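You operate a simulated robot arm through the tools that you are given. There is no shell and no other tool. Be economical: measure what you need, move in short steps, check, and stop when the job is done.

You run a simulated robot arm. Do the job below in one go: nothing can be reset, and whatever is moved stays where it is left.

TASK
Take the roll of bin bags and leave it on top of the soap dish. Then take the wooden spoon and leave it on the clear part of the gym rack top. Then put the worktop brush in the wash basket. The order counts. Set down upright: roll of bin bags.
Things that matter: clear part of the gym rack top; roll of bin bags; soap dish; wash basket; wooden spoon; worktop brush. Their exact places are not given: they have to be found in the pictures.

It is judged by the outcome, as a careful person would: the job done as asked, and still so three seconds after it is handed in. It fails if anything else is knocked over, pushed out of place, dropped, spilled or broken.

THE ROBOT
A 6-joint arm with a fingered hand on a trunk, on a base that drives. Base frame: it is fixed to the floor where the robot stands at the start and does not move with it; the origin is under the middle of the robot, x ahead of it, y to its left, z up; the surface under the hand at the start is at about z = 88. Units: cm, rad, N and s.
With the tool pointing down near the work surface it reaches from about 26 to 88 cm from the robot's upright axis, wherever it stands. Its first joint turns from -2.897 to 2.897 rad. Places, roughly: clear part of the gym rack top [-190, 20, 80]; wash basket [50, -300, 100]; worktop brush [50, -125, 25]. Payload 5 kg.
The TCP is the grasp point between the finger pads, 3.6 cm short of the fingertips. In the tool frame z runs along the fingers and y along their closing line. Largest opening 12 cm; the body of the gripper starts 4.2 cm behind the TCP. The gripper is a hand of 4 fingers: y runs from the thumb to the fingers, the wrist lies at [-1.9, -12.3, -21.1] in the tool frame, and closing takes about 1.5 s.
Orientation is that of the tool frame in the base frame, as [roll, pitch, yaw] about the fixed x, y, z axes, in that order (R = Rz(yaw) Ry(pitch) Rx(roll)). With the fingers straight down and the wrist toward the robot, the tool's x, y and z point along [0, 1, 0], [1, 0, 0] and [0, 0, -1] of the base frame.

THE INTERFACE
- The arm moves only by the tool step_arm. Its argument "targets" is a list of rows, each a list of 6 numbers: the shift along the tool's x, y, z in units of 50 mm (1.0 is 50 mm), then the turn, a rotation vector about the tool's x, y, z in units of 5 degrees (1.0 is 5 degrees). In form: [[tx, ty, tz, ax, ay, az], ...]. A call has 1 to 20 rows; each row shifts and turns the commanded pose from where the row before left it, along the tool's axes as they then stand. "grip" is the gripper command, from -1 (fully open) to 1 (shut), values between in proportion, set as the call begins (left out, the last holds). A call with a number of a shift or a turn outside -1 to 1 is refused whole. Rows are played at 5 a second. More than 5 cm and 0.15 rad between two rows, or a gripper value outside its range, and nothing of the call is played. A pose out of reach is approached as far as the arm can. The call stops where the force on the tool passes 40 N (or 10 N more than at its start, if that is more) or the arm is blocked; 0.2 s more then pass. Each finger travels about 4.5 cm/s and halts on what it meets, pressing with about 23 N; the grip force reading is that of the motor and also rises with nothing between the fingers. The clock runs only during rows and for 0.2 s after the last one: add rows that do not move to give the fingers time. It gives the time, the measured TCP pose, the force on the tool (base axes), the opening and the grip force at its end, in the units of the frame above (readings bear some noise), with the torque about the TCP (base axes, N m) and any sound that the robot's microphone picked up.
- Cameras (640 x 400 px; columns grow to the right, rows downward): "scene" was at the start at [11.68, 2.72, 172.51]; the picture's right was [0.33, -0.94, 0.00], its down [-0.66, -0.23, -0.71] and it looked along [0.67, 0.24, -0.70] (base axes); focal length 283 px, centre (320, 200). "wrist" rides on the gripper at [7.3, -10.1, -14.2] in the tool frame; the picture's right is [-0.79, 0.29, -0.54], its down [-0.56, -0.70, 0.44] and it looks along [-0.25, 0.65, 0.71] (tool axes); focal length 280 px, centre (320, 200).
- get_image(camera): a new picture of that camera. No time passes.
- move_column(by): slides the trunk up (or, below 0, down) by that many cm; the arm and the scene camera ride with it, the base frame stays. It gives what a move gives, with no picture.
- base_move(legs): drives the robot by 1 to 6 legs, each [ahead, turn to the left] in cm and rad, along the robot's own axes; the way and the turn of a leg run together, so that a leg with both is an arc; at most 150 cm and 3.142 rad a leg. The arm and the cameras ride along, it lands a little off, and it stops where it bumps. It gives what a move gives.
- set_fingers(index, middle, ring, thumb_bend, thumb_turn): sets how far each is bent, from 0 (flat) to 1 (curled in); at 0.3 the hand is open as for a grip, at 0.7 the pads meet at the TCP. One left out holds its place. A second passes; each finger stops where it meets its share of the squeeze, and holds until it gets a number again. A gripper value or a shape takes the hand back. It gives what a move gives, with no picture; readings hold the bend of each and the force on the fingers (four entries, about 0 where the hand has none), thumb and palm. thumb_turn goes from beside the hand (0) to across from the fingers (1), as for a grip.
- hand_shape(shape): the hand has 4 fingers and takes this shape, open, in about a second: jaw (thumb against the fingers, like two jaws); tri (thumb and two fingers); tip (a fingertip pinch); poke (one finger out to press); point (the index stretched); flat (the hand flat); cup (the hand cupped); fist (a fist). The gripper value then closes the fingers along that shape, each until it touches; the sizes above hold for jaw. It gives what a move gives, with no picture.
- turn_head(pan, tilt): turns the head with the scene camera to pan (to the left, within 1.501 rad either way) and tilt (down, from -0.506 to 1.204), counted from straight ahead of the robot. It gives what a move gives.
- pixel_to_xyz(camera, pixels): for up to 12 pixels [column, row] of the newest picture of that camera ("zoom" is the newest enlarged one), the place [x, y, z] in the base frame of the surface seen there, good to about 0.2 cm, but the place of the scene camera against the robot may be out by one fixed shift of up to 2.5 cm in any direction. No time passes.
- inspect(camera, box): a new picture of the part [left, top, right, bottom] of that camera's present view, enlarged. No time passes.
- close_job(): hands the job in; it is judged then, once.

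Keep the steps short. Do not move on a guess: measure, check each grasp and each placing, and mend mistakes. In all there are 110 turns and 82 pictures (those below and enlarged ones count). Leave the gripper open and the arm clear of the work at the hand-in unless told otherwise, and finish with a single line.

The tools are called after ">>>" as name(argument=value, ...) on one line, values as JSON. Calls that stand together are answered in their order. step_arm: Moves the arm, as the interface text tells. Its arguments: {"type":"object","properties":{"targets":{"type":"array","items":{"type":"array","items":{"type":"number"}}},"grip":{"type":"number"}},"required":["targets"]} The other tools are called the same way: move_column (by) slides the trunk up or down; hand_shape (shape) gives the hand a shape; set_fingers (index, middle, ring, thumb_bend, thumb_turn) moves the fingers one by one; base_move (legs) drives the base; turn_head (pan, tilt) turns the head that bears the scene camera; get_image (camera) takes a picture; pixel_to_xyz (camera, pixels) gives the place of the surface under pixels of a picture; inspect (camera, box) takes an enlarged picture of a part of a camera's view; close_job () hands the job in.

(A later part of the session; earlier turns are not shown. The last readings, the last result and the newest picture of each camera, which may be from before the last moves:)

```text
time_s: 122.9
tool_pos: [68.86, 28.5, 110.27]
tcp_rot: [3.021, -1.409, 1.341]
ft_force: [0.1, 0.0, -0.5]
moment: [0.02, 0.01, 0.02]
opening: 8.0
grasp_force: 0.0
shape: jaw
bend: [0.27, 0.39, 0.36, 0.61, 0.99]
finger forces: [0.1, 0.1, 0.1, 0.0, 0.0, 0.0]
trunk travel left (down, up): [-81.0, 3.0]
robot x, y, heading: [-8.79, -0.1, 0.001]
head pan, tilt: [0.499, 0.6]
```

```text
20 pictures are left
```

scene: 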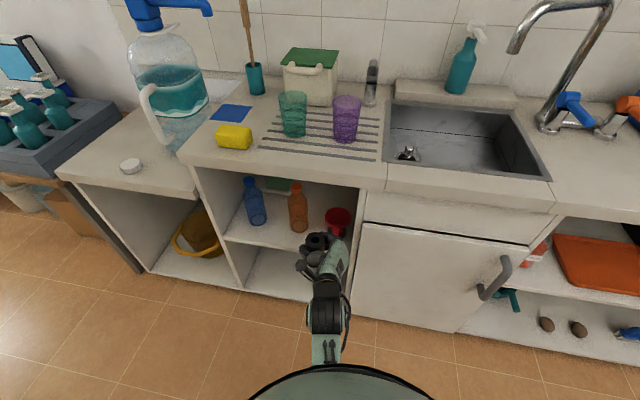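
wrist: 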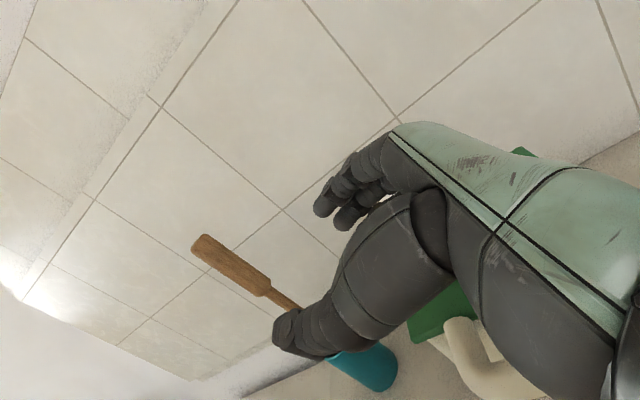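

>>> pixel_to_xyz(camera="wrist", pixels=[[200, 242], [215, 253], [230, 264], [248, 277], [264, 287], [280, 298], [290, 303], [375, 350], [335, 358], [385, 385]])

```text
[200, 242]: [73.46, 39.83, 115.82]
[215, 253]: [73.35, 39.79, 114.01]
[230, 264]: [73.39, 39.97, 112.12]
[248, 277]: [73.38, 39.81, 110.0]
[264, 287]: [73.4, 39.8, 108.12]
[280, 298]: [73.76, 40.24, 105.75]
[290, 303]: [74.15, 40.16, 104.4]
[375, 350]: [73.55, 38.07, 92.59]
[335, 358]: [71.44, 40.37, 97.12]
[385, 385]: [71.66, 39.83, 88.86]
```

The spoon handle axis is at about (73.9, 40.6), with the thick grip part at z 107.5–116. I'll advance along the fingers so that it sits near the fingertips.

>>> step_arm(targets=[[0.149, 0.04, 0.723, 0, 0, 0], [0.149, 0.04, 0.723, 0, 0, 0], [0.149, 0.04, 0.723, 0, 0, 0], [0, 0, 0, 0, 0, 0]])

>>> get_image(camera="wrist")

```text
time_s: 123.9
tool_pos: [73.41, 38.8, 110.93]
tcp_rot: [3.034, -1.409, 1.326]
ft_force: [0.4, -0.2, 0.5]
moment: [0.03, 0.03, -0.01]
opening: 8.02
grasp_force: 0.1
shape: jaw
bend: [0.27, 0.39, 0.36, 0.61, 0.99]
finger forces: [0.0, 0.0, 0.1, 0.0, 0.1, 0.0]
trunk travel left (down, up): [-81.0, 3.0]
robot x, y, heading: [-7.93, -0.26, -0.002]
head pan, tilt: [0.499, 0.6]
```

```text
19 pictures are left
```

wrist: 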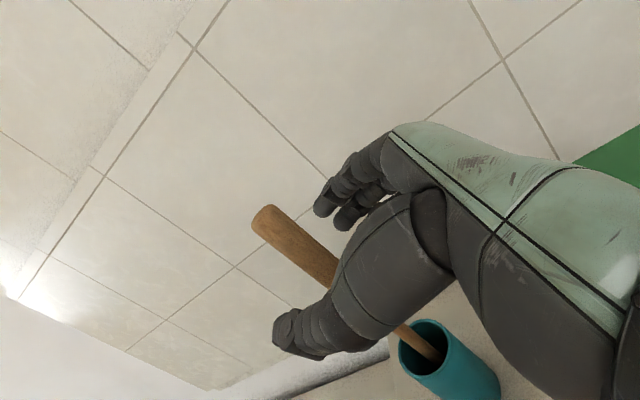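

The handle is between the thumb and fingers and centred, so I'll close.

>>> step_arm(targets=[[0, 0, 0, 0, 0, 0], [0, 0, 0, 0, 0, 0], [0, 0, 0, 0, 0, 0], [0, 0, 0, 0, 0, 0], [0, 0, 0, 0, 0, 0], [0, 0, 0, 0, 0, 0], [0, 0, 0, 0, 0, 0], [0, 0, 0, 0, 0, 0], [0, 0, 0, 0, 0, 0]], grip=1)

>>> get_image(camera="wrist")

```text
time_s: 125.9
tool_pos: [73.43, 38.8, 110.96]
tcp_rot: [3.034, -1.409, 1.328]
ft_force: [0.7, -0.8, 0.1]
moment: [-0.06, -0.02, 0.0]
opening: 1.49
grasp_force: 22.8
shape: jaw
bend: [0.72, 0.63, 0.66, 0.74, 1.0]
finger forces: [9.3, 5.8, 2.8, 0.0, 20.1, 0.0]
trunk travel left (down, up): [-81.0, 3.0]
robot x, y, heading: [-8.43, -0.03, 0.0]
head pan, tilt: [0.499, 0.6]
```

```text
18 pictures are left
```

wrist: 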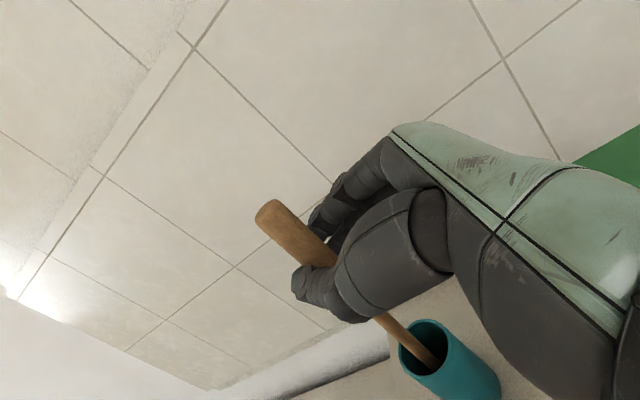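

The spoon is held at 23 N. I'll lift straight up 13 cm out of the cup.

>>> step_arm(targets=[[0.6, 0.011, -0.097, 0, 0, 0], [0.65, 0.012, -0.104, 0, 0, 0], [0.65, 0.012, -0.104, 0, 0, 0], [0.65, 0.012, -0.104, 0, 0, 0], [0, 0, 0, 0, 0, 0]])

>>> get_image(camera="wrist")

```text
time_s: 127.1
tool_pos: [73.22, 38.88, 123.55]
tcp_rot: [3.023, -1.408, 1.338]
ft_force: [1.1, -0.1, -0.3]
moment: [0.01, -0.04, 0.02]
opening: 1.49
grasp_force: 23.3
shape: jaw
bend: [0.72, 0.64, 0.67, 0.75, 1.0]
finger forces: [10.3, 4.8, 3.2, 0.0, 19.1, 0.0]
trunk travel left (down, up): [-81.0, 3.0]
robot x, y, heading: [-8.94, 0.04, -0.005]
head pan, tilt: [0.499, 0.6]
```

```text
17 pictures are left
```

wrist: 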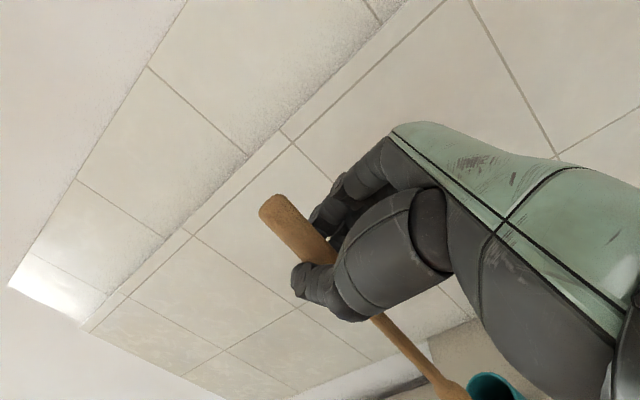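

It is clear of the cup. I'll raise the trunk by the last 3 cm, then retreat over the box and back towards the robot, and drive back.

>>> move_column(by=3)

>>> step_arm(targets=[[0, 0, -1, 0, 0, 0], [0, 0, -1, 0, 0, 0], [-0.054, -0.757, -0.423, 0, 0, 0], [-0.054, -0.757, -0.423, 0, 0, 0], [-0.054, -0.757, -0.423, 0, 0, 0], [-0.054, -0.757, -0.423, 0, 0, 0], [-0.054, -0.757, -0.423, 0, 0, 0], [-0.054, -0.757, -0.423, 0, 0, 0], [0, 0, 0, 0, 0, 0]])

>>> base_move(legs=[[-25, 0]])

>>> get_image(camera="scene")

```text
time_s: 127.9
tool_pos: [73.27, 38.78, 126.52]
tcp_rot: [3.017, -1.409, 1.344]
ft_force: [1.0, -0.1, -0.3]
moment: [0.03, -0.01, 0.02]
opening: 1.49
grasp_force: 23.2
shape: jaw
bend: [0.72, 0.64, 0.67, 0.75, 1.0]
finger forces: [10.3, 4.8, 3.1, 0.0, 19.2, 0.0]
trunk travel left (down, up): [-84.0, 0.0]
robot x, y, heading: [-8.92, -0.29, -0.006]
head pan, tilt: [0.499, 0.6]
```

```text
time_s: 129.9
tool_pos: [44.0, 25.31, 128.08]
tcp_rot: [3.022, -1.406, 1.339]
ft_force: [0.4, 0.0, 0.4]
moment: [-0.01, 0.0, -0.02]
opening: 1.49
grasp_force: 22.9
shape: jaw
bend: [0.72, 0.64, 0.67, 0.75, 1.0]
finger forces: [10.3, 4.8, 3.3, 0.0, 19.2, 0.0]
trunk travel left (down, up): [-84.0, 0.0]
robot x, y, heading: [-8.79, -0.26, 0.004]
head pan, tilt: [0.499, 0.6]
```

```text
time_s: 131.8
tool_pos: [18.82, 25.7, 128.32]
tcp_rot: [3.03, -1.409, 1.343]
ft_force: [1.0, 0.9, 0.1]
moment: [0.03, -0.01, 0.0]
opening: 1.5
grasp_force: 23.3
shape: jaw
bend: [0.72, 0.64, 0.67, 0.75, 1.0]
finger forces: [10.3, 4.8, 3.2, 0.0, 19.1, 0.0]
trunk travel left (down, up): [-84.0, 0.0]
robot x, y, heading: [-33.44, -0.28, 0.008]
head pan, tilt: [0.499, 0.6]
```

```text
16 pictures are left
```

scene: 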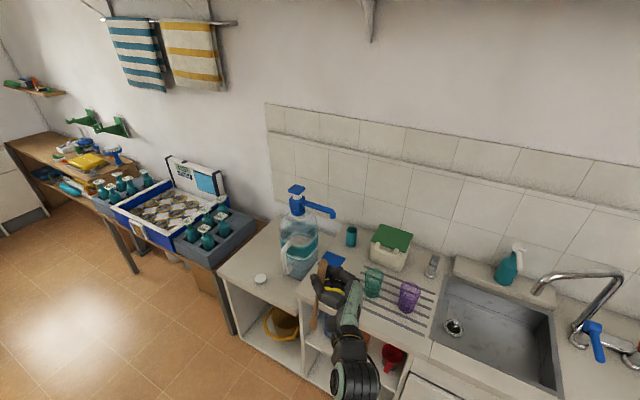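

The spoon is held, the empty cup stands, and nothing was disturbed. I'll turn left and look at the gym rack to measure it.

>>> base_move(legs=[[0, 1.571], [50, 0]])

>>> turn_head(pan=1.45, tilt=0.6)

>>> get_image(camera="scene")

```text
time_s: 139.5
tool_pos: [-58.3, 102.87, 128.22]
tcp_rot: [3.022, -1.408, 2.904]
ft_force: [-0.1, 0.1, -0.4]
moment: [-0.01, 0.01, 0.01]
opening: 1.5
grasp_force: 23.2
shape: jaw
bend: [0.72, 0.64, 0.67, 0.75, 1.0]
finger forces: [10.3, 4.7, 3.3, 0.0, 19.0, 0.0]
trunk travel left (down, up): [-84.0, 0.0]
robot x, y, heading: [-33.51, 50.31, 1.564]
head pan, tilt: [0.499, 0.6]
```

```text
time_s: 140.8
tool_pos: [-58.33, 102.92, 128.19]
tcp_rot: [3.019, -1.409, 2.909]
ft_force: [0.4, -0.3, -0.8]
moment: [0.0, -0.02, -0.04]
opening: 1.48
grasp_force: 22.7
shape: jaw
bend: [0.72, 0.64, 0.67, 0.75, 1.0]
finger forces: [10.3, 4.7, 3.2, 0.0, 19.0, 0.1]
trunk travel left (down, up): [-84.0, 0.0]
robot x, y, heading: [-33.65, 50.05, 1.566]
head pan, tilt: [1.45, 0.6]
```

```text
15 pictures are left
```

scene: 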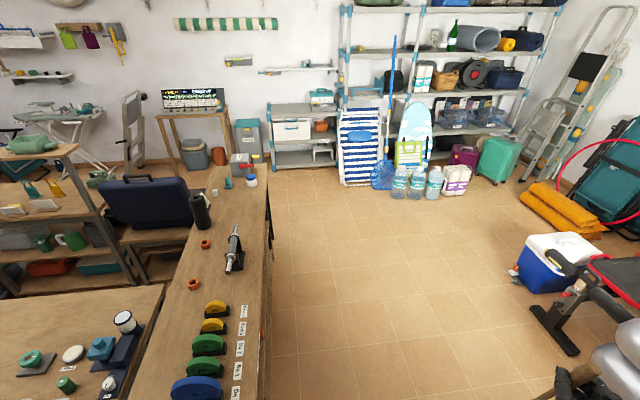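

>>> pixel_to_xyz(camera="scene", pixels=[[268, 180], [265, 300], [222, 300], [240, 225], [232, 265], [205, 244], [193, 283], [252, 185], [196, 225], [195, 320], [262, 215], [225, 195]])

>>> inspect(camera="scene", box=[130, 150, 310, 310])

```text
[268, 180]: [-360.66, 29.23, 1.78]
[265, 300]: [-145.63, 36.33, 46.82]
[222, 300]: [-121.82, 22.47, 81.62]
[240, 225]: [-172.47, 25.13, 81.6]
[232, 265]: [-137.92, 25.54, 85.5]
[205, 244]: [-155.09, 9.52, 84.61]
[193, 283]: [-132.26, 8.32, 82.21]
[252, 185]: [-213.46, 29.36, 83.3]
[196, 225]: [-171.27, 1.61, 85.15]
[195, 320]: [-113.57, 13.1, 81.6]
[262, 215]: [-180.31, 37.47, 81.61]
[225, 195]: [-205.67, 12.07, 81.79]
```

```text
2.50 times, centred on (220, 230) of scene
```

zoom: 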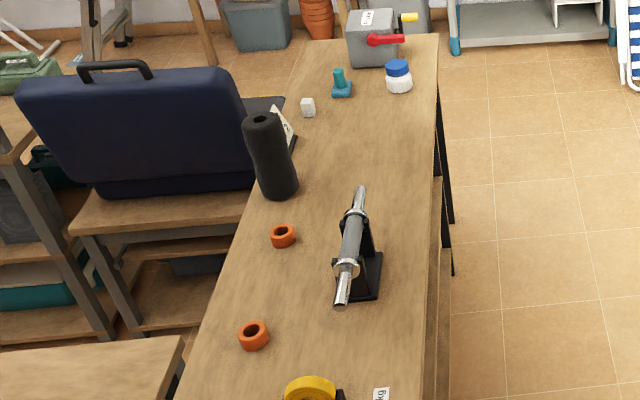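

The rack top's true z is about 80. Its clear stretch runs between the dumbbell stand (x ≈ -150) and the jar (x ≈ -213), y 5–38. I'll drive round to face it from its open side, standing near (-205, 88).

>>> base_move(legs=[[38, 0], [0, 1.571], [100, 0], [71, 0], [0, 1.571]])

>>> turn_head(pan=0.3, tilt=0.85)

>>> get_image(camera="scene")

```text
time_s: 161.6
tool_pos: [-177.53, 31.81, 128.24]
tcp_rot: [3.027, -1.409, -0.228]
ft_force: [-0.4, -0.4, 0.1]
moment: [-0.02, 0.0, -0.03]
opening: 1.47
grasp_force: 23.0
shape: jaw
bend: [0.72, 0.64, 0.67, 0.75, 1.0]
finger forces: [10.3, 4.6, 3.3, 0.0, 18.7, 0.0]
trunk travel left (down, up): [-84.0, 0.0]
robot x, y, heading: [-203.33, 84.25, -1.561]
head pan, tilt: [1.45, 0.6]
```

```text
time_s: 162.9
tool_pos: [-177.47, 31.87, 128.13]
tcp_rot: [3.022, -1.408, -0.223]
ft_force: [1.1, 1.1, -0.7]
moment: [-0.01, -0.01, 0.0]
opening: 1.47
grasp_force: 23.1
shape: jaw
bend: [0.72, 0.64, 0.67, 0.75, 1.0]
finger forces: [10.3, 4.6, 3.3, 0.0, 18.6, 0.0]
trunk travel left (down, up): [-84.0, 0.0]
robot x, y, heading: [-203.59, 84.15, -1.565]
head pan, tilt: [0.3, 0.85]
```

```text
13 pictures are left
```

scene: 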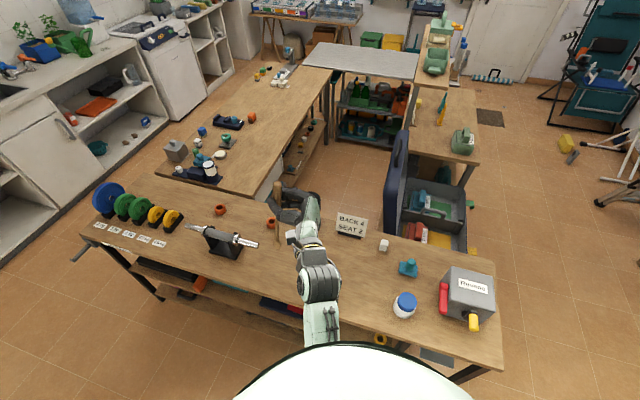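

The open area is around (350, 262), left of the jar. I'll measure it and its neighbours.

>>> pixel_to_xyz(camera="scene", pixels=[[350, 265], [290, 260], [375, 280], [404, 303], [352, 232], [384, 247], [256, 243], [270, 275], [340, 310], [408, 272], [440, 290], [280, 235]])

>>> step_arm(targets=[[0, 0, 0, 0, -1, 0], [0, 0, 0, 0, -1, 0], [0, 0, 0, 0, -1, 0], [0, 0, 0, 0, -1, 0], [0, 0, 0, 0, -1, 0], [0, 0, 0, 0, -1, 0], [0, 0, 0, 0, -1, 0], [0, 0, 0, 0, -1, 0], [0, 0, 0, 0, -1, 0], [0, 0, 0, 0, -1, 0], [0, 0, 0, 0, -1, 0], [0, 0, 0, 0, -1, 0], [0, 0, 0, 0, -1, 0], [0, 0, 0, 0, -1, 0], [0, 0, 0, 0, -1, 0], [0, 0, 0, 0, -1, 0], [0, 0, 0, 0, -1, 0], [0, 0, 0, 0, 0, 0]])

>>> get_image(camera="wrist")

```text
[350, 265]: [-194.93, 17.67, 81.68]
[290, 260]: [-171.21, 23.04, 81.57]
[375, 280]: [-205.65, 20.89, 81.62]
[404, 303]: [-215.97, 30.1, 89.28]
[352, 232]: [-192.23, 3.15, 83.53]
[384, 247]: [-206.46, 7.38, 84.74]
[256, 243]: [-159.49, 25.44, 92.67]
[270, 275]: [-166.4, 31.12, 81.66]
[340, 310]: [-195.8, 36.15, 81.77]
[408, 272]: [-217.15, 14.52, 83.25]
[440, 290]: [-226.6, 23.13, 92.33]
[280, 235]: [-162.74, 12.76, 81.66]
```

```text
time_s: 166.8
tool_pos: [-176.96, 28.88, 123.6]
tcp_rot: [3.119, 0.074, -0.341]
ft_force: [-0.1, 0.4, -0.3]
moment: [0.0, 0.0, 0.02]
opening: 1.49
grasp_force: 23.1
shape: jaw
bend: [0.72, 0.64, 0.68, 0.75, 1.0]
finger forces: [10.3, 4.6, 3.1, 0.1, 18.6, 0.1]
out of reach, approached as far as the arm can: row 14, 15, 16, 17
trunk travel left (down, up): [-84.0, 0.0]
robot x, y, heading: [-203.76, 83.87, -1.561]
head pan, tilt: [0.3, 0.85]
```

```text
12 pictures are left
```

wrist: 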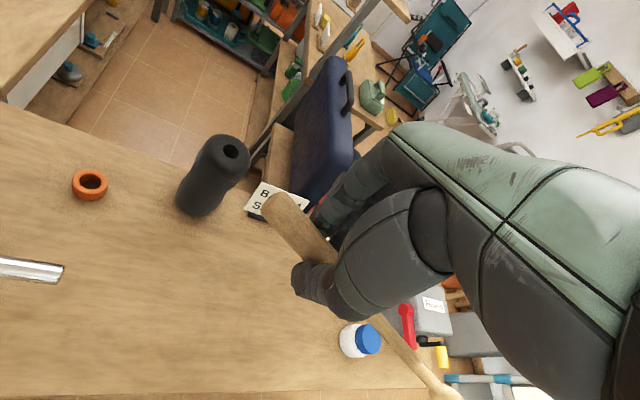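

The clear area is confirmed. I'll lower the trunk 27 cm, level the spoon with one more 5° row, and shift to about (-177.5, 19.5).

>>> move_column(by=-27)

>>> step_arm(targets=[[0, 0.6, 0, 0, -1, 0], [0, 0.6, 0, 0, 0, 0], [0, 0.6, 0, 0, 0, 0], [0, 0, 0, 0, 0, 0], [0, 0, 0, 0, 0, 0]])

```text
time_s: 169.5
tool_pos: [-177.1, 28.81, 96.43]
tcp_rot: [3.119, 0.073, -0.341]
ft_force: [-0.1, -0.2, -0.4]
moment: [-0.04, 0.01, 0.0]
opening: 1.5
grasp_force: 22.4
shape: jaw
bend: [0.72, 0.64, 0.68, 0.75, 1.0]
finger forces: [10.2, 4.7, 3.3, 0.0, 18.6, 0.0]
trunk travel left (down, up): [-57.0, 27.0]
robot x, y, heading: [-203.29, 84.0, -1.566]
head pan, tilt: [0.3, 0.85]
```

```text
time_s: 170.7
tool_pos: [-180.04, 20.29, 96.75]
tcp_rot: [3.118, 0.161, -0.342]
ft_force: [-0.1, 0.4, -0.5]
moment: [-0.01, -0.01, 0.03]
opening: 1.45
grasp_force: 23.2
shape: jaw
bend: [0.72, 0.64, 0.68, 0.75, 1.0]
finger forces: [10.2, 4.7, 3.1, 0.0, 18.7, 0.1]
trunk travel left (down, up): [-57.0, 27.0]
robot x, y, heading: [-203.53, 83.84, -1.566]
head pan, tilt: [0.3, 0.85]
```

>>> move_column(by=-11)

>>> inspect(camera="wrist", box=[220, 160, 520, 400])

```text
time_s: 172.1
tool_pos: [-179.89, 20.35, 85.79]
tcp_rot: [3.119, 0.158, -0.342]
ft_force: [-0.1, -1.3, 0.1]
moment: [0.02, -0.03, 0.02]
opening: 1.48
grasp_force: 22.7
shape: jaw
bend: [0.72, 0.64, 0.68, 0.75, 1.0]
finger forces: [10.2, 4.7, 3.2, 0.0, 18.7, 0.0]
trunk travel left (down, up): [-46.0, 38.0]
robot x, y, heading: [-203.26, 84.31, -1.567]
head pan, tilt: [0.3, 0.85]
```

```text
1.67 times, centred on (370, 280) of wrist
```

zoom: 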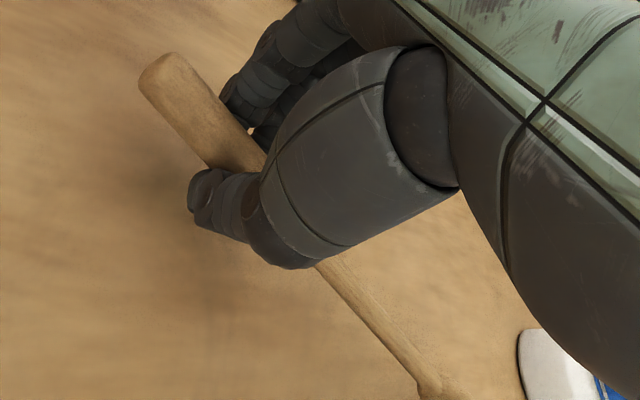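

I'll measure the spoon's height above the table along its length.

>>> pixel_to_xyz(camera="zoom", pixels=[[165, 72], [200, 110], [225, 145], [340, 285], [390, 345], [430, 390], [120, 150], [300, 330], [530, 370]])

```text
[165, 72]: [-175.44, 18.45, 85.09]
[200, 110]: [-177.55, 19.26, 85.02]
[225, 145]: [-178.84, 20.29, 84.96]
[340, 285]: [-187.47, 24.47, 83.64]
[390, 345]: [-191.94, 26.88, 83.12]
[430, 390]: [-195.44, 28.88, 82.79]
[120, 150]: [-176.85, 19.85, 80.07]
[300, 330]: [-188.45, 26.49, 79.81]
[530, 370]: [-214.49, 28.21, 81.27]
```

The bowl end is about 1.5–2 cm above the table and the handle about 3 cm above it. I'll go down slowly in small steps.

>>> step_arm(targets=[[0.016, 0, 0.099, 0, 0, 0], [0.016, 0, 0.099, 0, 0, 0], [0, 0, 0, 0, 0, 0], [0.01, 0, 0.06, 0, 0, 0], [0, 0, 0, 0, 0, 0], [0, 0, 0, 0, 0, 0]])

```text
time_s: 173.5
tool_pos: [-179.93, 20.18, 84.34]
tcp_rot: [3.119, 0.158, -0.341]
ft_force: [-0.1, -0.4, -0.4]
moment: [0.0, 0.06, 0.06]
opening: 1.51
grasp_force: 23.0
shape: jaw
bend: [0.72, 0.64, 0.68, 0.75, 1.0]
finger forces: [10.4, 4.5, 4.0, 0.0, 18.5, 0.1]
trunk travel left (down, up): [-46.0, 38.0]
robot x, y, heading: [-203.21, 83.9, -1.564]
head pan, tilt: [0.3, 0.85]
```

>>> step_arm(targets=[[0.01, 0, 0.06, 0, 0, 0], [0, 0, 0, 0, 0, 0], [0.01, 0, 0.06, 0, 0, 0], [0, 0, 0, 0, 0, 0], [0, 0, 0, 0, 0, 0]])

```text
time_s: 174.7
tool_pos: [-179.9, 20.25, 83.75]
tcp_rot: [3.117, 0.16, -0.343]
ft_force: [-0.5, -0.6, 2.3]
moment: [0.06, 0.11, 0.07]
opening: 1.46
grasp_force: 23.0
shape: jaw
bend: [0.72, 0.64, 0.71, 0.75, 1.0]
finger forces: [12.3, 4.5, 4.7, 0.0, 18.3, 0.0]
trunk travel left (down, up): [-46.0, 38.0]
robot x, y, heading: [-203.51, 84.07, -1.563]
head pan, tilt: [0.3, 0.85]
```

The bowl has touched, at 2.3 N. I'll tip the handle end down slightly and check the gap before releasing.

>>> step_arm(targets=[[0, 0, 0, 0, -0.5, 0], [0, 0, 0, 0, 0, 0], [0.008, 0, 0.05, 0, -0.3, 0], [0, 0, 0, 0, 0, 0]])

>>> inspect(camera="wrist", box=[220, 160, 520, 400])

>>> pixel_to_xyz(camera="zoom", pixels=[[165, 72], [200, 110], [340, 285], [390, 345], [430, 390], [120, 150]])

```text
time_s: 175.7
tool_pos: [-180.02, 20.16, 83.75]
tcp_rot: [3.114, 0.227, -0.346]
ft_force: [3.6, -4.4, 16.3]
moment: [-0.34, -0.17, 0.02]
opening: 1.5
grasp_force: 22.8
shape: jaw
bend: [0.72, 0.64, 0.68, 0.76, 1.0]
finger forces: [25.7, 4.5, 3.7, 0.0, 21.6, 0.0]
trunk travel left (down, up): [-46.0, 38.0]
robot x, y, heading: [-203.7, 84.16, -1.559]
head pan, tilt: [0.3, 0.85]
```

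```text
1.67 times, centred on (370, 280) of wrist
```

zoom: 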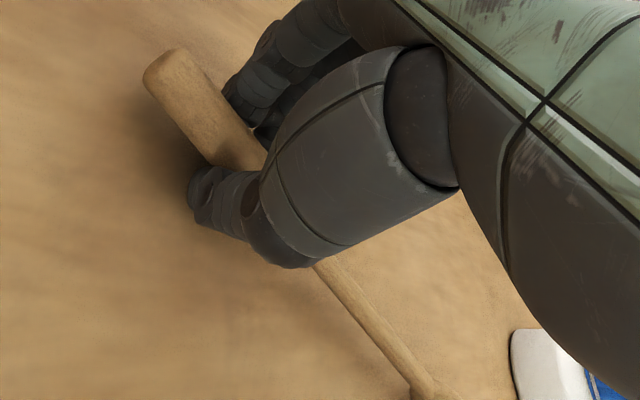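

```text
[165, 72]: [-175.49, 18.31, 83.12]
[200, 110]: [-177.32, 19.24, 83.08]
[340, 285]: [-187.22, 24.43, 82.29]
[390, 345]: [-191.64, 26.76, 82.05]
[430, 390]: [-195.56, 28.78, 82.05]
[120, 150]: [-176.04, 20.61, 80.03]
```

The fingertips touch the table and the handle's underside is about 1 cm up, which is close enough. I'll ease up 1.5 mm and open slowly.

>>> step_arm(targets=[[-0.007, 0, -0.03, 0, 0, 0], [0, 0, 0, 0, 0, 0]], grip=0.65)

>>> step_arm(targets=[[0, 0, 0, 0, 0, 0], [0, 0, 0, 0, 0, 0], [0, 0, 0, 0, 0, 0], [0, 0, 0, 0, 0, 0], [0, 0, 0, 0, 0, 0]], grip=0.0)

>>> step_arm(targets=[[-0.2, 0, -0.8, 0, 0, 0], [-0.2, 0, -0.9, 0, 0, 0], [-0.2, 0, -0.9, 0, 0, 0], [0, 0, 0, 0, 0, 0]])

>>> get_image(camera="wrist")

```text
time_s: 176.3
tool_pos: [-180.04, 20.24, 83.79]
tcp_rot: [3.118, 0.231, -0.344]
ft_force: [1.5, -1.0, 10.1]
moment: [-0.1, -0.07, 0.05]
opening: 2.11
grasp_force: 0.0
shape: jaw
bend: [0.73, 0.6, 0.59, 0.75, 1.0]
finger forces: [7.2, 0.1, 0.1, 0.0, 3.9, 0.0]
trunk travel left (down, up): [-46.0, 38.0]
robot x, y, heading: [-203.31, 84.14, -1.565]
head pan, tilt: [0.3, 0.85]
```

```text
time_s: 177.5
tool_pos: [-179.99, 20.14, 83.72]
tcp_rot: [3.116, 0.229, -0.345]
ft_force: [-0.8, 0.8, 8.4]
moment: [0.0, 0.1, -0.01]
opening: 5.73
grasp_force: 0.1
shape: jaw
bend: [0.74, 0.45, 0.42, 0.71, 1.0]
finger forces: [4.9, 0.1, 0.1, 0.0, 3.0, 0.0]
trunk travel left (down, up): [-46.0, 38.0]
robot x, y, heading: [-203.22, 84.5, -1.566]
head pan, tilt: [0.3, 0.85]
```

```text
time_s: 178.5
tool_pos: [-179.23, 17.6, 94.81]
tcp_rot: [3.113, 0.23, -0.344]
ft_force: [1.0, 0.0, 0.5]
moment: [-0.01, -0.02, -0.02]
opening: 5.98
grasp_force: 0.0
shape: jaw
bend: [0.74, 0.45, 0.42, 0.7, 1.0]
finger forces: [0.1, 0.0, 0.1, 0.1, 0.0, 0.0]
out of reach, approached as far as the arm can: row 2, 3
trunk travel left (down, up): [-46.0, 38.0]
robot x, y, heading: [-203.54, 84.06, -1.563]
head pan, tilt: [0.3, 0.85]
```

```text
9 pictures are left
```

wrist: 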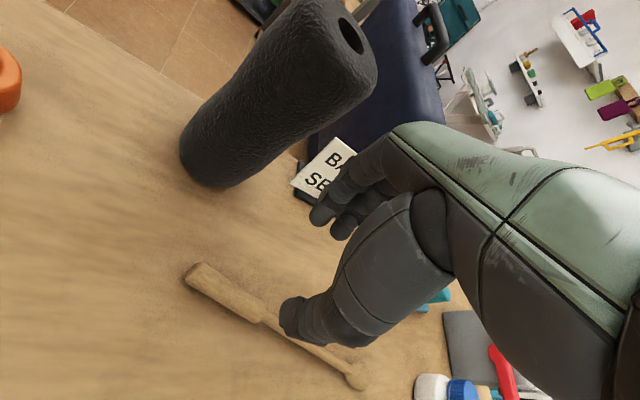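

The spoon lies flat on the rack. I'll raise the trunk, then drive back round to the counter aisle by the brush.

>>> move_column(by=38)

>>> base_move(legs=[[0, 1.563], [100, 0], [71, 0], [0, -1.571], [100, 0], [109, 0]])

```text
time_s: 182.2
tool_pos: [-179.27, 17.63, 132.79]
tcp_rot: [3.112, 0.227, -0.343]
ft_force: [-0.1, 0.6, 0.7]
moment: [-0.02, -0.02, 0.04]
opening: 6.0
grasp_force: 0.0
shape: jaw
bend: [0.74, 0.45, 0.42, 0.7, 1.0]
finger forces: [0.0, 0.0, 0.0, 0.1, 0.0, 0.0]
trunk travel left (down, up): [-84.0, 0.0]
robot x, y, heading: [-203.6, 84.18, -1.564]
head pan, tilt: [0.3, 0.85]
```

```text
time_s: 211.6
tool_pos: [-21.32, -194.25, 132.78]
tcp_rot: [3.112, 0.228, -0.387]
ft_force: [0.2, 0.2, 0.7]
moment: [-0.02, -0.01, 0.0]
opening: 6.0
grasp_force: 0.0
shape: jaw
bend: [0.74, 0.45, 0.42, 0.7, 1.0]
finger forces: [0.0, 0.1, 0.1, 0.0, 0.0, 0.0]
trunk travel left (down, up): [-84.0, 0.0]
robot x, y, heading: [-42.61, -126.74, -1.602]
head pan, tilt: [0.3, 0.85]
```

I'll arc towards heading 0, back off a little so the arm stays clear of the counter, and look at the lower shelf.

>>> base_move(legs=[[20, 1.0], [0, 0.6], [-10, 0]])

>>> move_column(by=-40)

>>> move_column(by=-20)

>>> turn_head(pan=0.1, tilt=0.65)

>>> get_image(camera="scene")

```text
time_s: 217.8
tool_pos: [22.39, -119.21, 132.71]
tcp_rot: [3.112, 0.229, 1.235]
ft_force: [0.9, -0.4, -0.2]
moment: [0.02, 0.02, -0.01]
opening: 5.98
grasp_force: 0.1
shape: jaw
bend: [0.74, 0.45, 0.42, 0.7, 1.0]
finger forces: [0.0, 0.0, 0.0, 0.0, 0.0, 0.0]
trunk travel left (down, up): [-84.0, 0.0]
robot x, y, heading: [-43.93, -143.44, 0.021]
head pan, tilt: [0.3, 0.85]
```

```text
time_s: 221.7
tool_pos: [22.38, -119.41, 92.86]
tcp_rot: [3.113, 0.229, 1.236]
ft_force: [-0.1, 1.4, -0.6]
moment: [-0.01, 0.0, -0.01]
opening: 5.97
grasp_force: 0.1
shape: jaw
bend: [0.74, 0.45, 0.42, 0.7, 1.0]
finger forces: [0.0, 0.0, 0.1, 0.0, 0.1, 0.1]
trunk travel left (down, up): [-44.0, 40.0]
robot x, y, heading: [-44.3, -143.72, 0.02]
head pan, tilt: [0.3, 0.85]
```

```text
time_s: 223.8
tool_pos: [22.28, -119.35, 72.94]
tcp_rot: [3.113, 0.228, 1.236]
ft_force: [-0.1, -0.8, 0.6]
moment: [0.0, -0.02, -0.04]
opening: 5.98
grasp_force: 0.1
shape: jaw
bend: [0.74, 0.45, 0.42, 0.7, 1.0]
finger forces: [0.1, 0.0, 0.0, 0.1, 0.1, 0.0]
trunk travel left (down, up): [-24.0, 60.0]
robot x, y, heading: [-43.79, -143.91, 0.02]
head pan, tilt: [0.3, 0.85]
```

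```text
time_s: 224.6
tool_pos: [22.43, -119.34, 72.62]
tcp_rot: [3.112, 0.229, 1.236]
ft_force: [0.5, 0.7, -0.5]
moment: [0.0, -0.02, 0.04]
opening: 5.99
grasp_force: 0.2
shape: jaw
bend: [0.74, 0.45, 0.42, 0.7, 1.0]
finger forces: [0.0, 0.0, 0.0, 0.0, 0.0, 0.0]
trunk travel left (down, up): [-24.0, 60.0]
robot x, y, heading: [-44.26, -144.01, 0.017]
head pan, tilt: [0.099, 0.649]
```

```text
8 pictures are left
```

scene: 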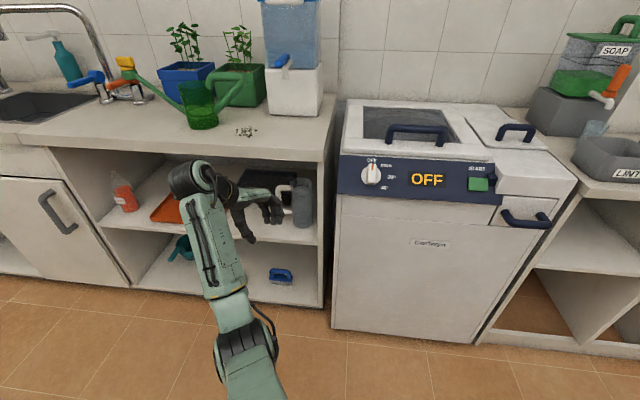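

The brush is at (281, 276). I'll measure it and the compartment.

>>> pixel_to_xyz(camera="scene", pixels=[[270, 275], [281, 270], [291, 274], [272, 282], [281, 276], [290, 282], [262, 290], [285, 240], [285, 244], [281, 285], [310, 270], [325, 270]])

>>> inspect(camera="scene", box=[251, 256, 311, 296])

```text
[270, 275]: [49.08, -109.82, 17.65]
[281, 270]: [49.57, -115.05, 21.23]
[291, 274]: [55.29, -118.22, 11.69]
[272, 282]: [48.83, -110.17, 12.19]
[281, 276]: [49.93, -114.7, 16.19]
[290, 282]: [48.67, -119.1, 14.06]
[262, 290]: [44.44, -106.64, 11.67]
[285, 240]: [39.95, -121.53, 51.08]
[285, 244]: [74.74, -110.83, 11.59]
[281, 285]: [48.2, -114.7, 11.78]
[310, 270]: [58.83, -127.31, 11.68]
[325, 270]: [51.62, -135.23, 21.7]
```

```text
10.00 times, centred on (281, 276) of scene
```

zoom: 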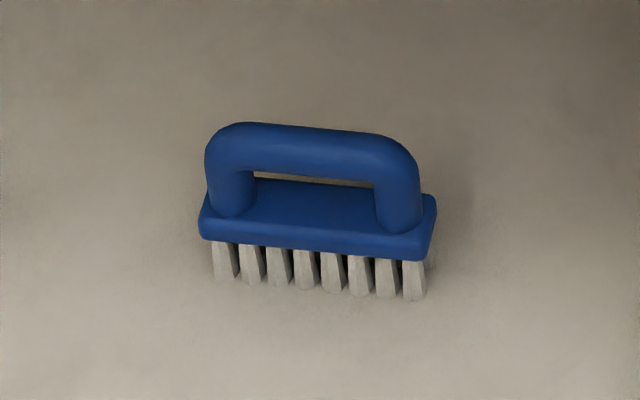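

>>> pixel_to_xyz(camera="zoom", pixels=[[250, 130], [310, 140], [380, 148], [310, 160], [310, 195], [310, 225], [310, 240], [310, 285], [215, 225], [425, 245], [205, 160], [418, 180]])

>>> move_column(by=-23)

>>> step_arm(targets=[[0, 0, 0, 0, 1, 0], [0, 0, 0, 0, 1, 0], [0, 0, 0, 0, 0.6, 0], [0, 0, 0, 0, 0, -1], [0, 0, 0, 0, 0, -1], [0, 0, 0, 0, 0, -1], [0, 0, 0, 0, 0, -0.84], [0, 0, 0, -1, 0, 0], [0, 0, 0, -1, 0, 0], [0, 0, 0, -1, 0, 0], [0, 0, 0, -1, 0, 0], [0, 0, 0, -1, 0, 0], [0, 0, 0, -1, 0, 0], [0, 0, 0, 0, 0, 0], [0, 0, 0, 0, 0, 0]], grip=0)

```text
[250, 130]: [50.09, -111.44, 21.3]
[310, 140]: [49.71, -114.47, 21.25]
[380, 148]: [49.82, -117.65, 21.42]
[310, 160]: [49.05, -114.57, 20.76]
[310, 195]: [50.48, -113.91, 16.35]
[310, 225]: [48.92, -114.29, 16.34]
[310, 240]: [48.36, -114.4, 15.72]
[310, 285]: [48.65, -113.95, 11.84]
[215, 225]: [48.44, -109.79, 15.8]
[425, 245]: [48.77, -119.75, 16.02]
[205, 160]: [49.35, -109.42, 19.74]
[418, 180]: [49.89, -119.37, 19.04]
```

```text
time_s: 227.0
tool_pos: [22.29, -119.39, 49.64]
tcp_rot: [3.113, 0.227, 1.236]
ft_force: [0.8, 0.3, -0.9]
moment: [-0.02, 0.02, 0.03]
opening: 5.98
grasp_force: 0.1
shape: jaw
bend: [0.74, 0.45, 0.42, 0.7, 1.0]
finger forces: [0.0, 0.0, 0.1, 0.1, 0.0, 0.0]
trunk travel left (down, up): [-1.0, 83.0]
robot x, y, heading: [-44.13, -143.74, 0.02]
head pan, tilt: [0.099, 0.649]
```

```text
time_s: 230.2
tool_pos: [22.38, -119.35, 49.78]
tcp_rot: [2.592, 0.011, 1.577]
ft_force: [-0.1, -0.3, -0.3]
moment: [-0.01, -0.01, -0.03]
opening: 5.97
grasp_force: 0.1
shape: jaw
bend: [0.74, 0.45, 0.42, 0.7, 1.0]
finger forces: [0.0, 0.1, 0.0, 0.0, 0.1, 0.0]
trunk travel left (down, up): [-1.0, 83.0]
robot x, y, heading: [-44.14, -143.82, 0.02]
head pan, tilt: [0.099, 0.649]
```

The brush handle bar is at about (49.1, -114.2), z 18.9, running along y, and the block top is at 14.8. The hand is tilted as wanted. I'll move down in front of the shelf, then in over the brush.

>>> step_arm(targets=[[0.204, -0.332, 0.82, 0, 0, 0], [0.204, -0.332, 0.82, 0, 0, 0], [0.204, -0.332, 0.82, 0, 0, 0], [0.204, -0.332, 0.82, 0, 0, 0], [0.204, -0.332, 0.82, 0, 0, 0], [0, 0, 0, 0, 0, 0]])

>>> step_arm(targets=[[0, 0.765, 0.525, 0, 0, 0], [0, 0.765, 0.525, 0, 0, 0], [0, 0.765, 0.525, 0, 0, 0], [0, 0.765, 0.525, 0, 0, 0], [0, 0, 0, 0, 0, 0]])

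>>> get_image(camera="wrist")

```text
time_s: 231.6
tool_pos: [26.04, -114.28, 27.8]
tcp_rot: [2.593, 0.01, 1.578]
ft_force: [-0.8, -0.3, -0.3]
moment: [-0.01, -0.04, -0.04]
opening: 5.97
grasp_force: 0.0
shape: jaw
bend: [0.74, 0.45, 0.42, 0.7, 1.0]
finger forces: [0.0, 0.0, 0.0, 0.0, 0.0, 0.1]
trunk travel left (down, up): [-1.0, 83.0]
robot x, y, heading: [-44.44, -143.76, 0.019]
head pan, tilt: [0.099, 0.649]
```

```text
time_s: 232.8
tool_pos: [44.77, -114.58, 27.19]
tcp_rot: [2.59, 0.009, 1.577]
ft_force: [0.5, -0.4, 0.4]
moment: [0.01, 0.03, 0.01]
opening: 5.98
grasp_force: 0.0
shape: jaw
bend: [0.74, 0.45, 0.42, 0.7, 1.0]
finger forces: [0.0, 0.0, 0.1, 0.0, 0.0, 0.0]
trunk travel left (down, up): [-1.0, 83.0]
robot x, y, heading: [-44.12, -143.79, 0.02]
head pan, tilt: [0.099, 0.649]
```

```text
6 pictures are left
```

wrist: 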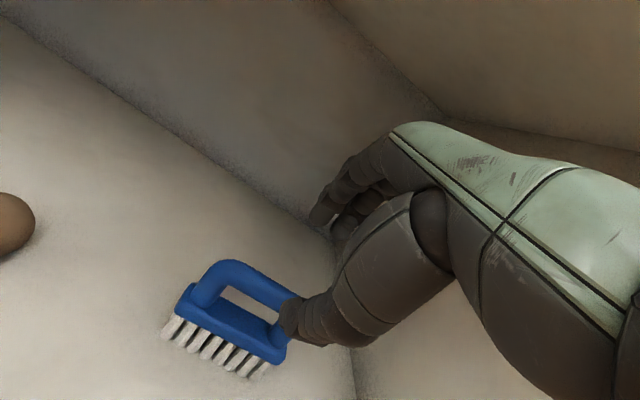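

>>> pixel_to_xyz(camera="wrist", pixels=[[215, 268], [235, 267], [255, 275], [272, 286], [285, 295], [240, 315], [190, 300], [280, 350], [265, 350]])

```text
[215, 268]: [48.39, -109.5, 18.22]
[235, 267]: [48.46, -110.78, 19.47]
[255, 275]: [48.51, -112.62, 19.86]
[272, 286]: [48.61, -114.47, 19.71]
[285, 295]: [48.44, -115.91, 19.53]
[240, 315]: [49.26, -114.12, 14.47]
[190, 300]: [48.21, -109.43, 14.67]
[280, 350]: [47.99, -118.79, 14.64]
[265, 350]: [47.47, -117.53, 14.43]
```

The handle is centred at (48.6, -114.2), top z 19.75. I'll align across, then advance along the fingers.

>>> step_arm(targets=[[0.06, -0.196, 0, 0, 0, 0], [0, 0, 0.5, 0, 0, 0], [0, 0, 0.5, 0, 0, 0], [0, 0, 0.43, 0, 0, 0], [0, 0, 0, 0, 0, 0]])

>>> step_arm(targets=[[0, 0, 0, 0, 0, 0], [0, 0, 0, 0, 0, 0], [0, 0, 0, 0, 0, 0], [0, 0, 0, 0, 0, 0], [0, 0, 0, 0, 0, 0], [0, 0, 0, 0, 0, 0], [0, 0, 0, 0, 0, 0]], grip=1)

>>> get_image(camera="wrist")

```text
time_s: 234.0
tool_pos: [44.4, -113.88, 24.3]
tcp_rot: [2.593, 0.01, 1.581]
ft_force: [-0.1, 0.1, 0.9]
moment: [0.02, 0.0, -0.02]
opening: 6.0
grasp_force: 0.1
shape: jaw
bend: [0.74, 0.45, 0.42, 0.7, 1.0]
finger forces: [0.0, 0.0, 0.1, 0.0, 0.1, 0.1]
out of reach, approached as far as the arm can: row 2, 3, 4
trunk travel left (down, up): [-1.0, 83.0]
robot x, y, heading: [-44.4, -143.47, 0.018]
head pan, tilt: [0.099, 0.649]
```

```text
time_s: 235.6
tool_pos: [44.52, -113.87, 24.42]
tcp_rot: [2.594, 0.01, 1.58]
ft_force: [0.0, 0.3, 0.8]
moment: [0.02, 0.0, 0.01]
opening: 0.0
grasp_force: 23.2
shape: jaw
bend: [0.7, 0.7, 0.7, 0.55, 1.0]
finger forces: [0.0, 0.0, 0.0, 0.0, 0.0, 0.0]
trunk travel left (down, up): [-1.0, 83.0]
robot x, y, heading: [-44.17, -143.78, 0.022]
head pan, tilt: [0.099, 0.649]
```

```text
5 pictures are left
```

wrist: 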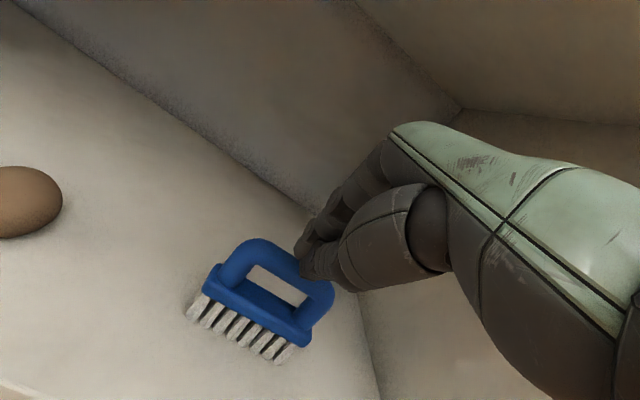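

The arm ran out of reach, so the hand closed on air about 5 cm short; nothing was touched. I'll open, draw back and drive the base nearer.

>>> step_arm(targets=[[0, 0, 0, 0, 0, 0], [0, 0, 0, 0, 0, 0], [0, 0, 0, 0, 0, 0], [0, 0, 0, 0, 0, 0], [0, -0.69, -0.66, 0, 0, 0], [0, -0.69, -0.66, 0, 0, 0], [0, -0.69, -0.66, 0, 0, 0], [0, 0, 0, 0, 0, 0]], grip=0)

>>> base_move(legs=[[14, 0]])

>>> step_arm(targets=[[0, 0, 0, 0, 0, 0]])

```text
time_s: 237.4
tool_pos: [38.55, -113.29, 25.07]
tcp_rot: [2.591, 0.01, 1.576]
ft_force: [-0.9, -0.9, 0.6]
moment: [0.02, -0.02, -0.01]
opening: 5.99
grasp_force: 0.0
shape: jaw
bend: [0.74, 0.45, 0.42, 0.7, 1.0]
finger forces: [0.0, 0.1, 0.0, 0.1, 0.0, 0.1]
out of reach, approached as far as the arm can: row 5, 6
trunk travel left (down, up): [-1.0, 83.0]
robot x, y, heading: [-43.57, -143.67, 0.015]
head pan, tilt: [0.099, 0.649]
```

```text
time_s: 238.8
tool_pos: [52.5, -112.71, 24.95]
tcp_rot: [2.591, 0.012, 1.582]
ft_force: [-0.5, 0.7, 0.3]
moment: [0.0, -0.02, 0.0]
opening: 6.01
grasp_force: 0.1
shape: jaw
bend: [0.74, 0.45, 0.42, 0.7, 1.0]
finger forces: [0.0, 0.0, 0.0, 0.0, 0.0, 0.0]
trunk travel left (down, up): [-1.0, 83.0]
robot x, y, heading: [-30.17, -143.23, 0.02]
head pan, tilt: [0.099, 0.649]
```

```text
time_s: 239.2
tool_pos: [52.56, -112.79, 24.88]
tcp_rot: [2.592, 0.011, 1.578]
ft_force: [0.9, 0.5, 0.1]
moment: [0.01, 0.01, -0.04]
opening: 6.0
grasp_force: 0.0
shape: jaw
bend: [0.74, 0.45, 0.42, 0.7, 1.0]
finger forces: [0.0, 0.1, 0.0, 0.0, 0.0, 0.0]
trunk travel left (down, up): [-1.0, 83.0]
robot x, y, heading: [-30.18, -143.7, 0.022]
head pan, tilt: [0.099, 0.649]
```

The base ended further in than I expected, and the hand is now just above and behind the handle, with no force felt. I'll rise and step back to the pre-grasp point, then check the brush.

>>> step_arm(targets=[[0, 0.24, -0.39, 0, 0, 0], [0, 0, 0, 0, 0, 0], [-0.15, -0.657, -0.402, 0, 0, 0], [-0.15, -0.657, -0.402, 0, 0, 0], [0, 0, 0, 0, 0, 0], [0, 0, 0, 0, 0, 0]])

>>> get_image(camera="wrist")

>>> pixel_to_xyz(camera="wrist", pixels=[[215, 268], [235, 267], [255, 275], [272, 286], [285, 295], [240, 315], [190, 300], [280, 350]])

```text
time_s: 240.6
tool_pos: [44.82, -114.49, 27.28]
tcp_rot: [2.592, 0.012, 1.579]
ft_force: [0.8, -0.1, -0.7]
moment: [0.01, 0.01, 0.0]
opening: 6.03
grasp_force: 0.0
shape: jaw
bend: [0.74, 0.45, 0.42, 0.7, 1.0]
finger forces: [0.0, 0.0, 0.0, 0.0, 0.1, 0.0]
trunk travel left (down, up): [-1.0, 83.0]
robot x, y, heading: [-29.94, -143.81, 0.023]
head pan, tilt: [0.099, 0.649]
```

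```text
4 pictures are left
```

wrist: 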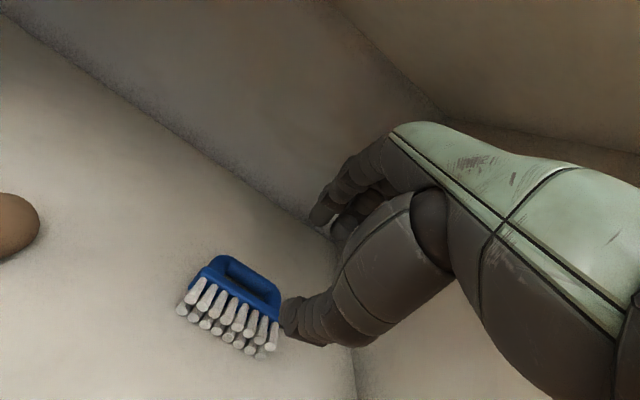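

```text
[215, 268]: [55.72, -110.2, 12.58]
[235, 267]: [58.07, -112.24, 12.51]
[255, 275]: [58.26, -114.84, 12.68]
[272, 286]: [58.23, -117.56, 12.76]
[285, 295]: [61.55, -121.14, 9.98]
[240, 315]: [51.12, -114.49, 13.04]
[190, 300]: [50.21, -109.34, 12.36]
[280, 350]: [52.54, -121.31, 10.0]
```

The brush has tipped onto its side: handle towards the back, bristles towards me, lying at z 10–14.5. It's the object to be taken, so that is acceptable, but I need a new grasp. I'll use the last scene picture to learn the forearm's slope.

>>> pixel_to_xyz(camera="scene", pixels=[[190, 180], [200, 215], [215, 260], [228, 300], [240, 340], [250, 385]])

>>> pixel_to_xyz(camera="wrist", pixels=[[230, 258], [255, 268], [275, 290], [210, 270], [235, 280], [260, 295], [250, 272], [200, 285], [270, 345], [185, 310], [265, 330], [215, 258]])

```text
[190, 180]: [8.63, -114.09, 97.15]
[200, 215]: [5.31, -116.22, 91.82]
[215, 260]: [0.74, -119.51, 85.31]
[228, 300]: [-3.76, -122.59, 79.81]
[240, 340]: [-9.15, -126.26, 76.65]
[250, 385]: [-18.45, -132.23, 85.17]
```

```text
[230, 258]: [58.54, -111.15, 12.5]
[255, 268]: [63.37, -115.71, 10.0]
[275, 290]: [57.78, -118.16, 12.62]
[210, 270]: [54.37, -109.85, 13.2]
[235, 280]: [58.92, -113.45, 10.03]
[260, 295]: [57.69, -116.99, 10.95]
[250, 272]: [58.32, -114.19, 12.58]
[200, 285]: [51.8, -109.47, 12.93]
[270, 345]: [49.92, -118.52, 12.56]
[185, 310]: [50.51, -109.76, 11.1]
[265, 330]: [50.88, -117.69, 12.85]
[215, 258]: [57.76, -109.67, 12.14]
```

The forearm comes up from below, so the shelf lip isn't a problem for it. The brush spans x 50–59.3, y -109.5 to -119, z 10–13.5. I'll draw back, turn the fingers straight down, open fully and lower.

>>> step_arm(targets=[[0, -0.796, -0.487, 0, 0, 0], [0, -0.796, -0.487, 0, 0, 0], [0, -0.796, -0.487, 0, 0, 0], [0, 0, 0, 1, 0, 0], [0, 0, 0, 1, 0, 0], [0, 0, 0, 1, 0, 0], [0, 0, 0, 1, 0, 0], [0, 0, 0, 1, 0, 0], [0, 0, 0, 1, 0, 0], [0, 0, 0, 0, 0, 0]], grip=-1)

>>> step_arm(targets=[[0, 0, 0.8, 0, 0, 0], [0, 0, 0.8, 0, 0, 0], [0, 0, 0, 0, 0, 0]])

```text
time_s: 242.8
tool_pos: [30.85, -114.4, 27.26]
tcp_rot: [3.119, 0.01, 1.581]
ft_force: [-0.1, -0.3, -0.7]
moment: [0.0, 0.01, 0.03]
opening: 11.99
grasp_force: 0.0
shape: jaw
bend: [0.3, 0.3, 0.3, 0.3, 0.98]
finger forces: [0.0, 0.1, 0.0, 0.0, 0.0, 0.1]
trunk travel left (down, up): [-1.0, 83.0]
robot x, y, heading: [-30.15, -143.35, 0.023]
head pan, tilt: [0.099, 0.649]
```

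```text
time_s: 243.6
tool_pos: [31.62, -114.61, 19.19]
tcp_rot: [3.116, 0.01, 1.581]
ft_force: [0.3, 0.0, -0.4]
moment: [-0.02, -0.02, 0.03]
opening: 11.99
grasp_force: 0.0
shape: jaw
bend: [0.3, 0.3, 0.3, 0.3, 0.98]
finger forces: [0.0, 0.0, 0.0, 0.0, 0.1, 0.0]
trunk travel left (down, up): [-1.0, 83.0]
robot x, y, heading: [-30.23, -143.77, 0.022]
head pan, tilt: [0.099, 0.649]
```

>>> base_move(legs=[[14, 0]])

>>> step_arm(targets=[[0, 0.9, 0, 0, 0, 0], [0, 0.9, 0, 0, 0, 0], [0, 0, 0, 0, 0, 0], [0, 0, 0, 0, 0, 0]])

```text
time_s: 245.0
tool_pos: [45.86, -114.26, 19.41]
tcp_rot: [3.116, 0.01, 1.581]
ft_force: [0.4, 0.4, 0.0]
moment: [0.0, 0.03, 0.0]
opening: 11.98
grasp_force: 0.0
shape: jaw
bend: [0.3, 0.3, 0.3, 0.3, 0.98]
finger forces: [0.1, 0.1, 0.0, 0.1, 0.1, 0.0]
trunk travel left (down, up): [-1.0, 83.0]
robot x, y, heading: [-15.41, -143.37, 0.023]
head pan, tilt: [0.099, 0.649]
```

```text
time_s: 246.0
tool_pos: [55.08, -114.21, 19.22]
tcp_rot: [3.115, 0.011, 1.583]
ft_force: [-0.8, 0.1, 0.8]
moment: [0.02, -0.02, 0.02]
opening: 11.98
grasp_force: 0.0
shape: jaw
bend: [0.3, 0.3, 0.3, 0.3, 0.98]
finger forces: [0.0, 0.1, 0.0, 0.1, 0.0, 0.0]
trunk travel left (down, up): [-1.0, 83.0]
robot x, y, heading: [-15.63, -143.43, 0.02]
head pan, tilt: [0.099, 0.649]
```

Positioned above the brush. I'll descend 4.8 cm with a small correction, watching the force.

>>> step_arm(targets=[[0, -0.12, 0.3, 0, 0, 0], [0, 0, 0.33, 0, 0, 0], [0, 0, 0.33, 0, 0, 0], [0, 0, 0, 0, 0, 0]])

>>> step_arm(targets=[[0, 0, 0, 0, 0, 0], [0, 0, 0, 0, 0, 0], [0, 0, 0, 0, 0, 0], [0, 0, 0, 0, 0, 0], [0, 0, 0, 0, 0, 0], [0, 0, 0, 0, 0, 0], [0, 0, 0, 0, 0, 0], [0, 0, 0, 0, 0, 0]], grip=0.8)

```text
time_s: 247.0
tool_pos: [54.54, -114.01, 14.73]
tcp_rot: [3.115, 0.013, 1.582]
ft_force: [0.0, 0.7, 0.2]
moment: [0.01, 0.01, 0.04]
opening: 11.98
grasp_force: 0.1
shape: jaw
bend: [0.3, 0.3, 0.3, 0.3, 0.98]
finger forces: [0.1, 0.0, 0.0, 0.1, 0.0, 0.1]
trunk travel left (down, up): [-1.0, 83.0]
robot x, y, heading: [-15.32, -142.97, 0.021]
head pan, tilt: [0.099, 0.649]
```

```text
time_s: 248.8
tool_pos: [54.52, -114.04, 14.84]
tcp_rot: [3.114, 0.01, 1.581]
ft_force: [-0.5, -0.1, 0.5]
moment: [-0.04, 0.01, -0.03]
opening: 8.97
grasp_force: 23.2
shape: jaw
bend: [0.26, 0.37, 0.36, 0.55, 0.99]
finger forces: [10.6, 5.5, 2.1, 0.0, 20.5, 0.0]
trunk travel left (down, up): [-1.0, 83.0]
robot x, y, heading: [-15.2, -143.0, 0.024]
head pan, tilt: [0.099, 0.649]
```

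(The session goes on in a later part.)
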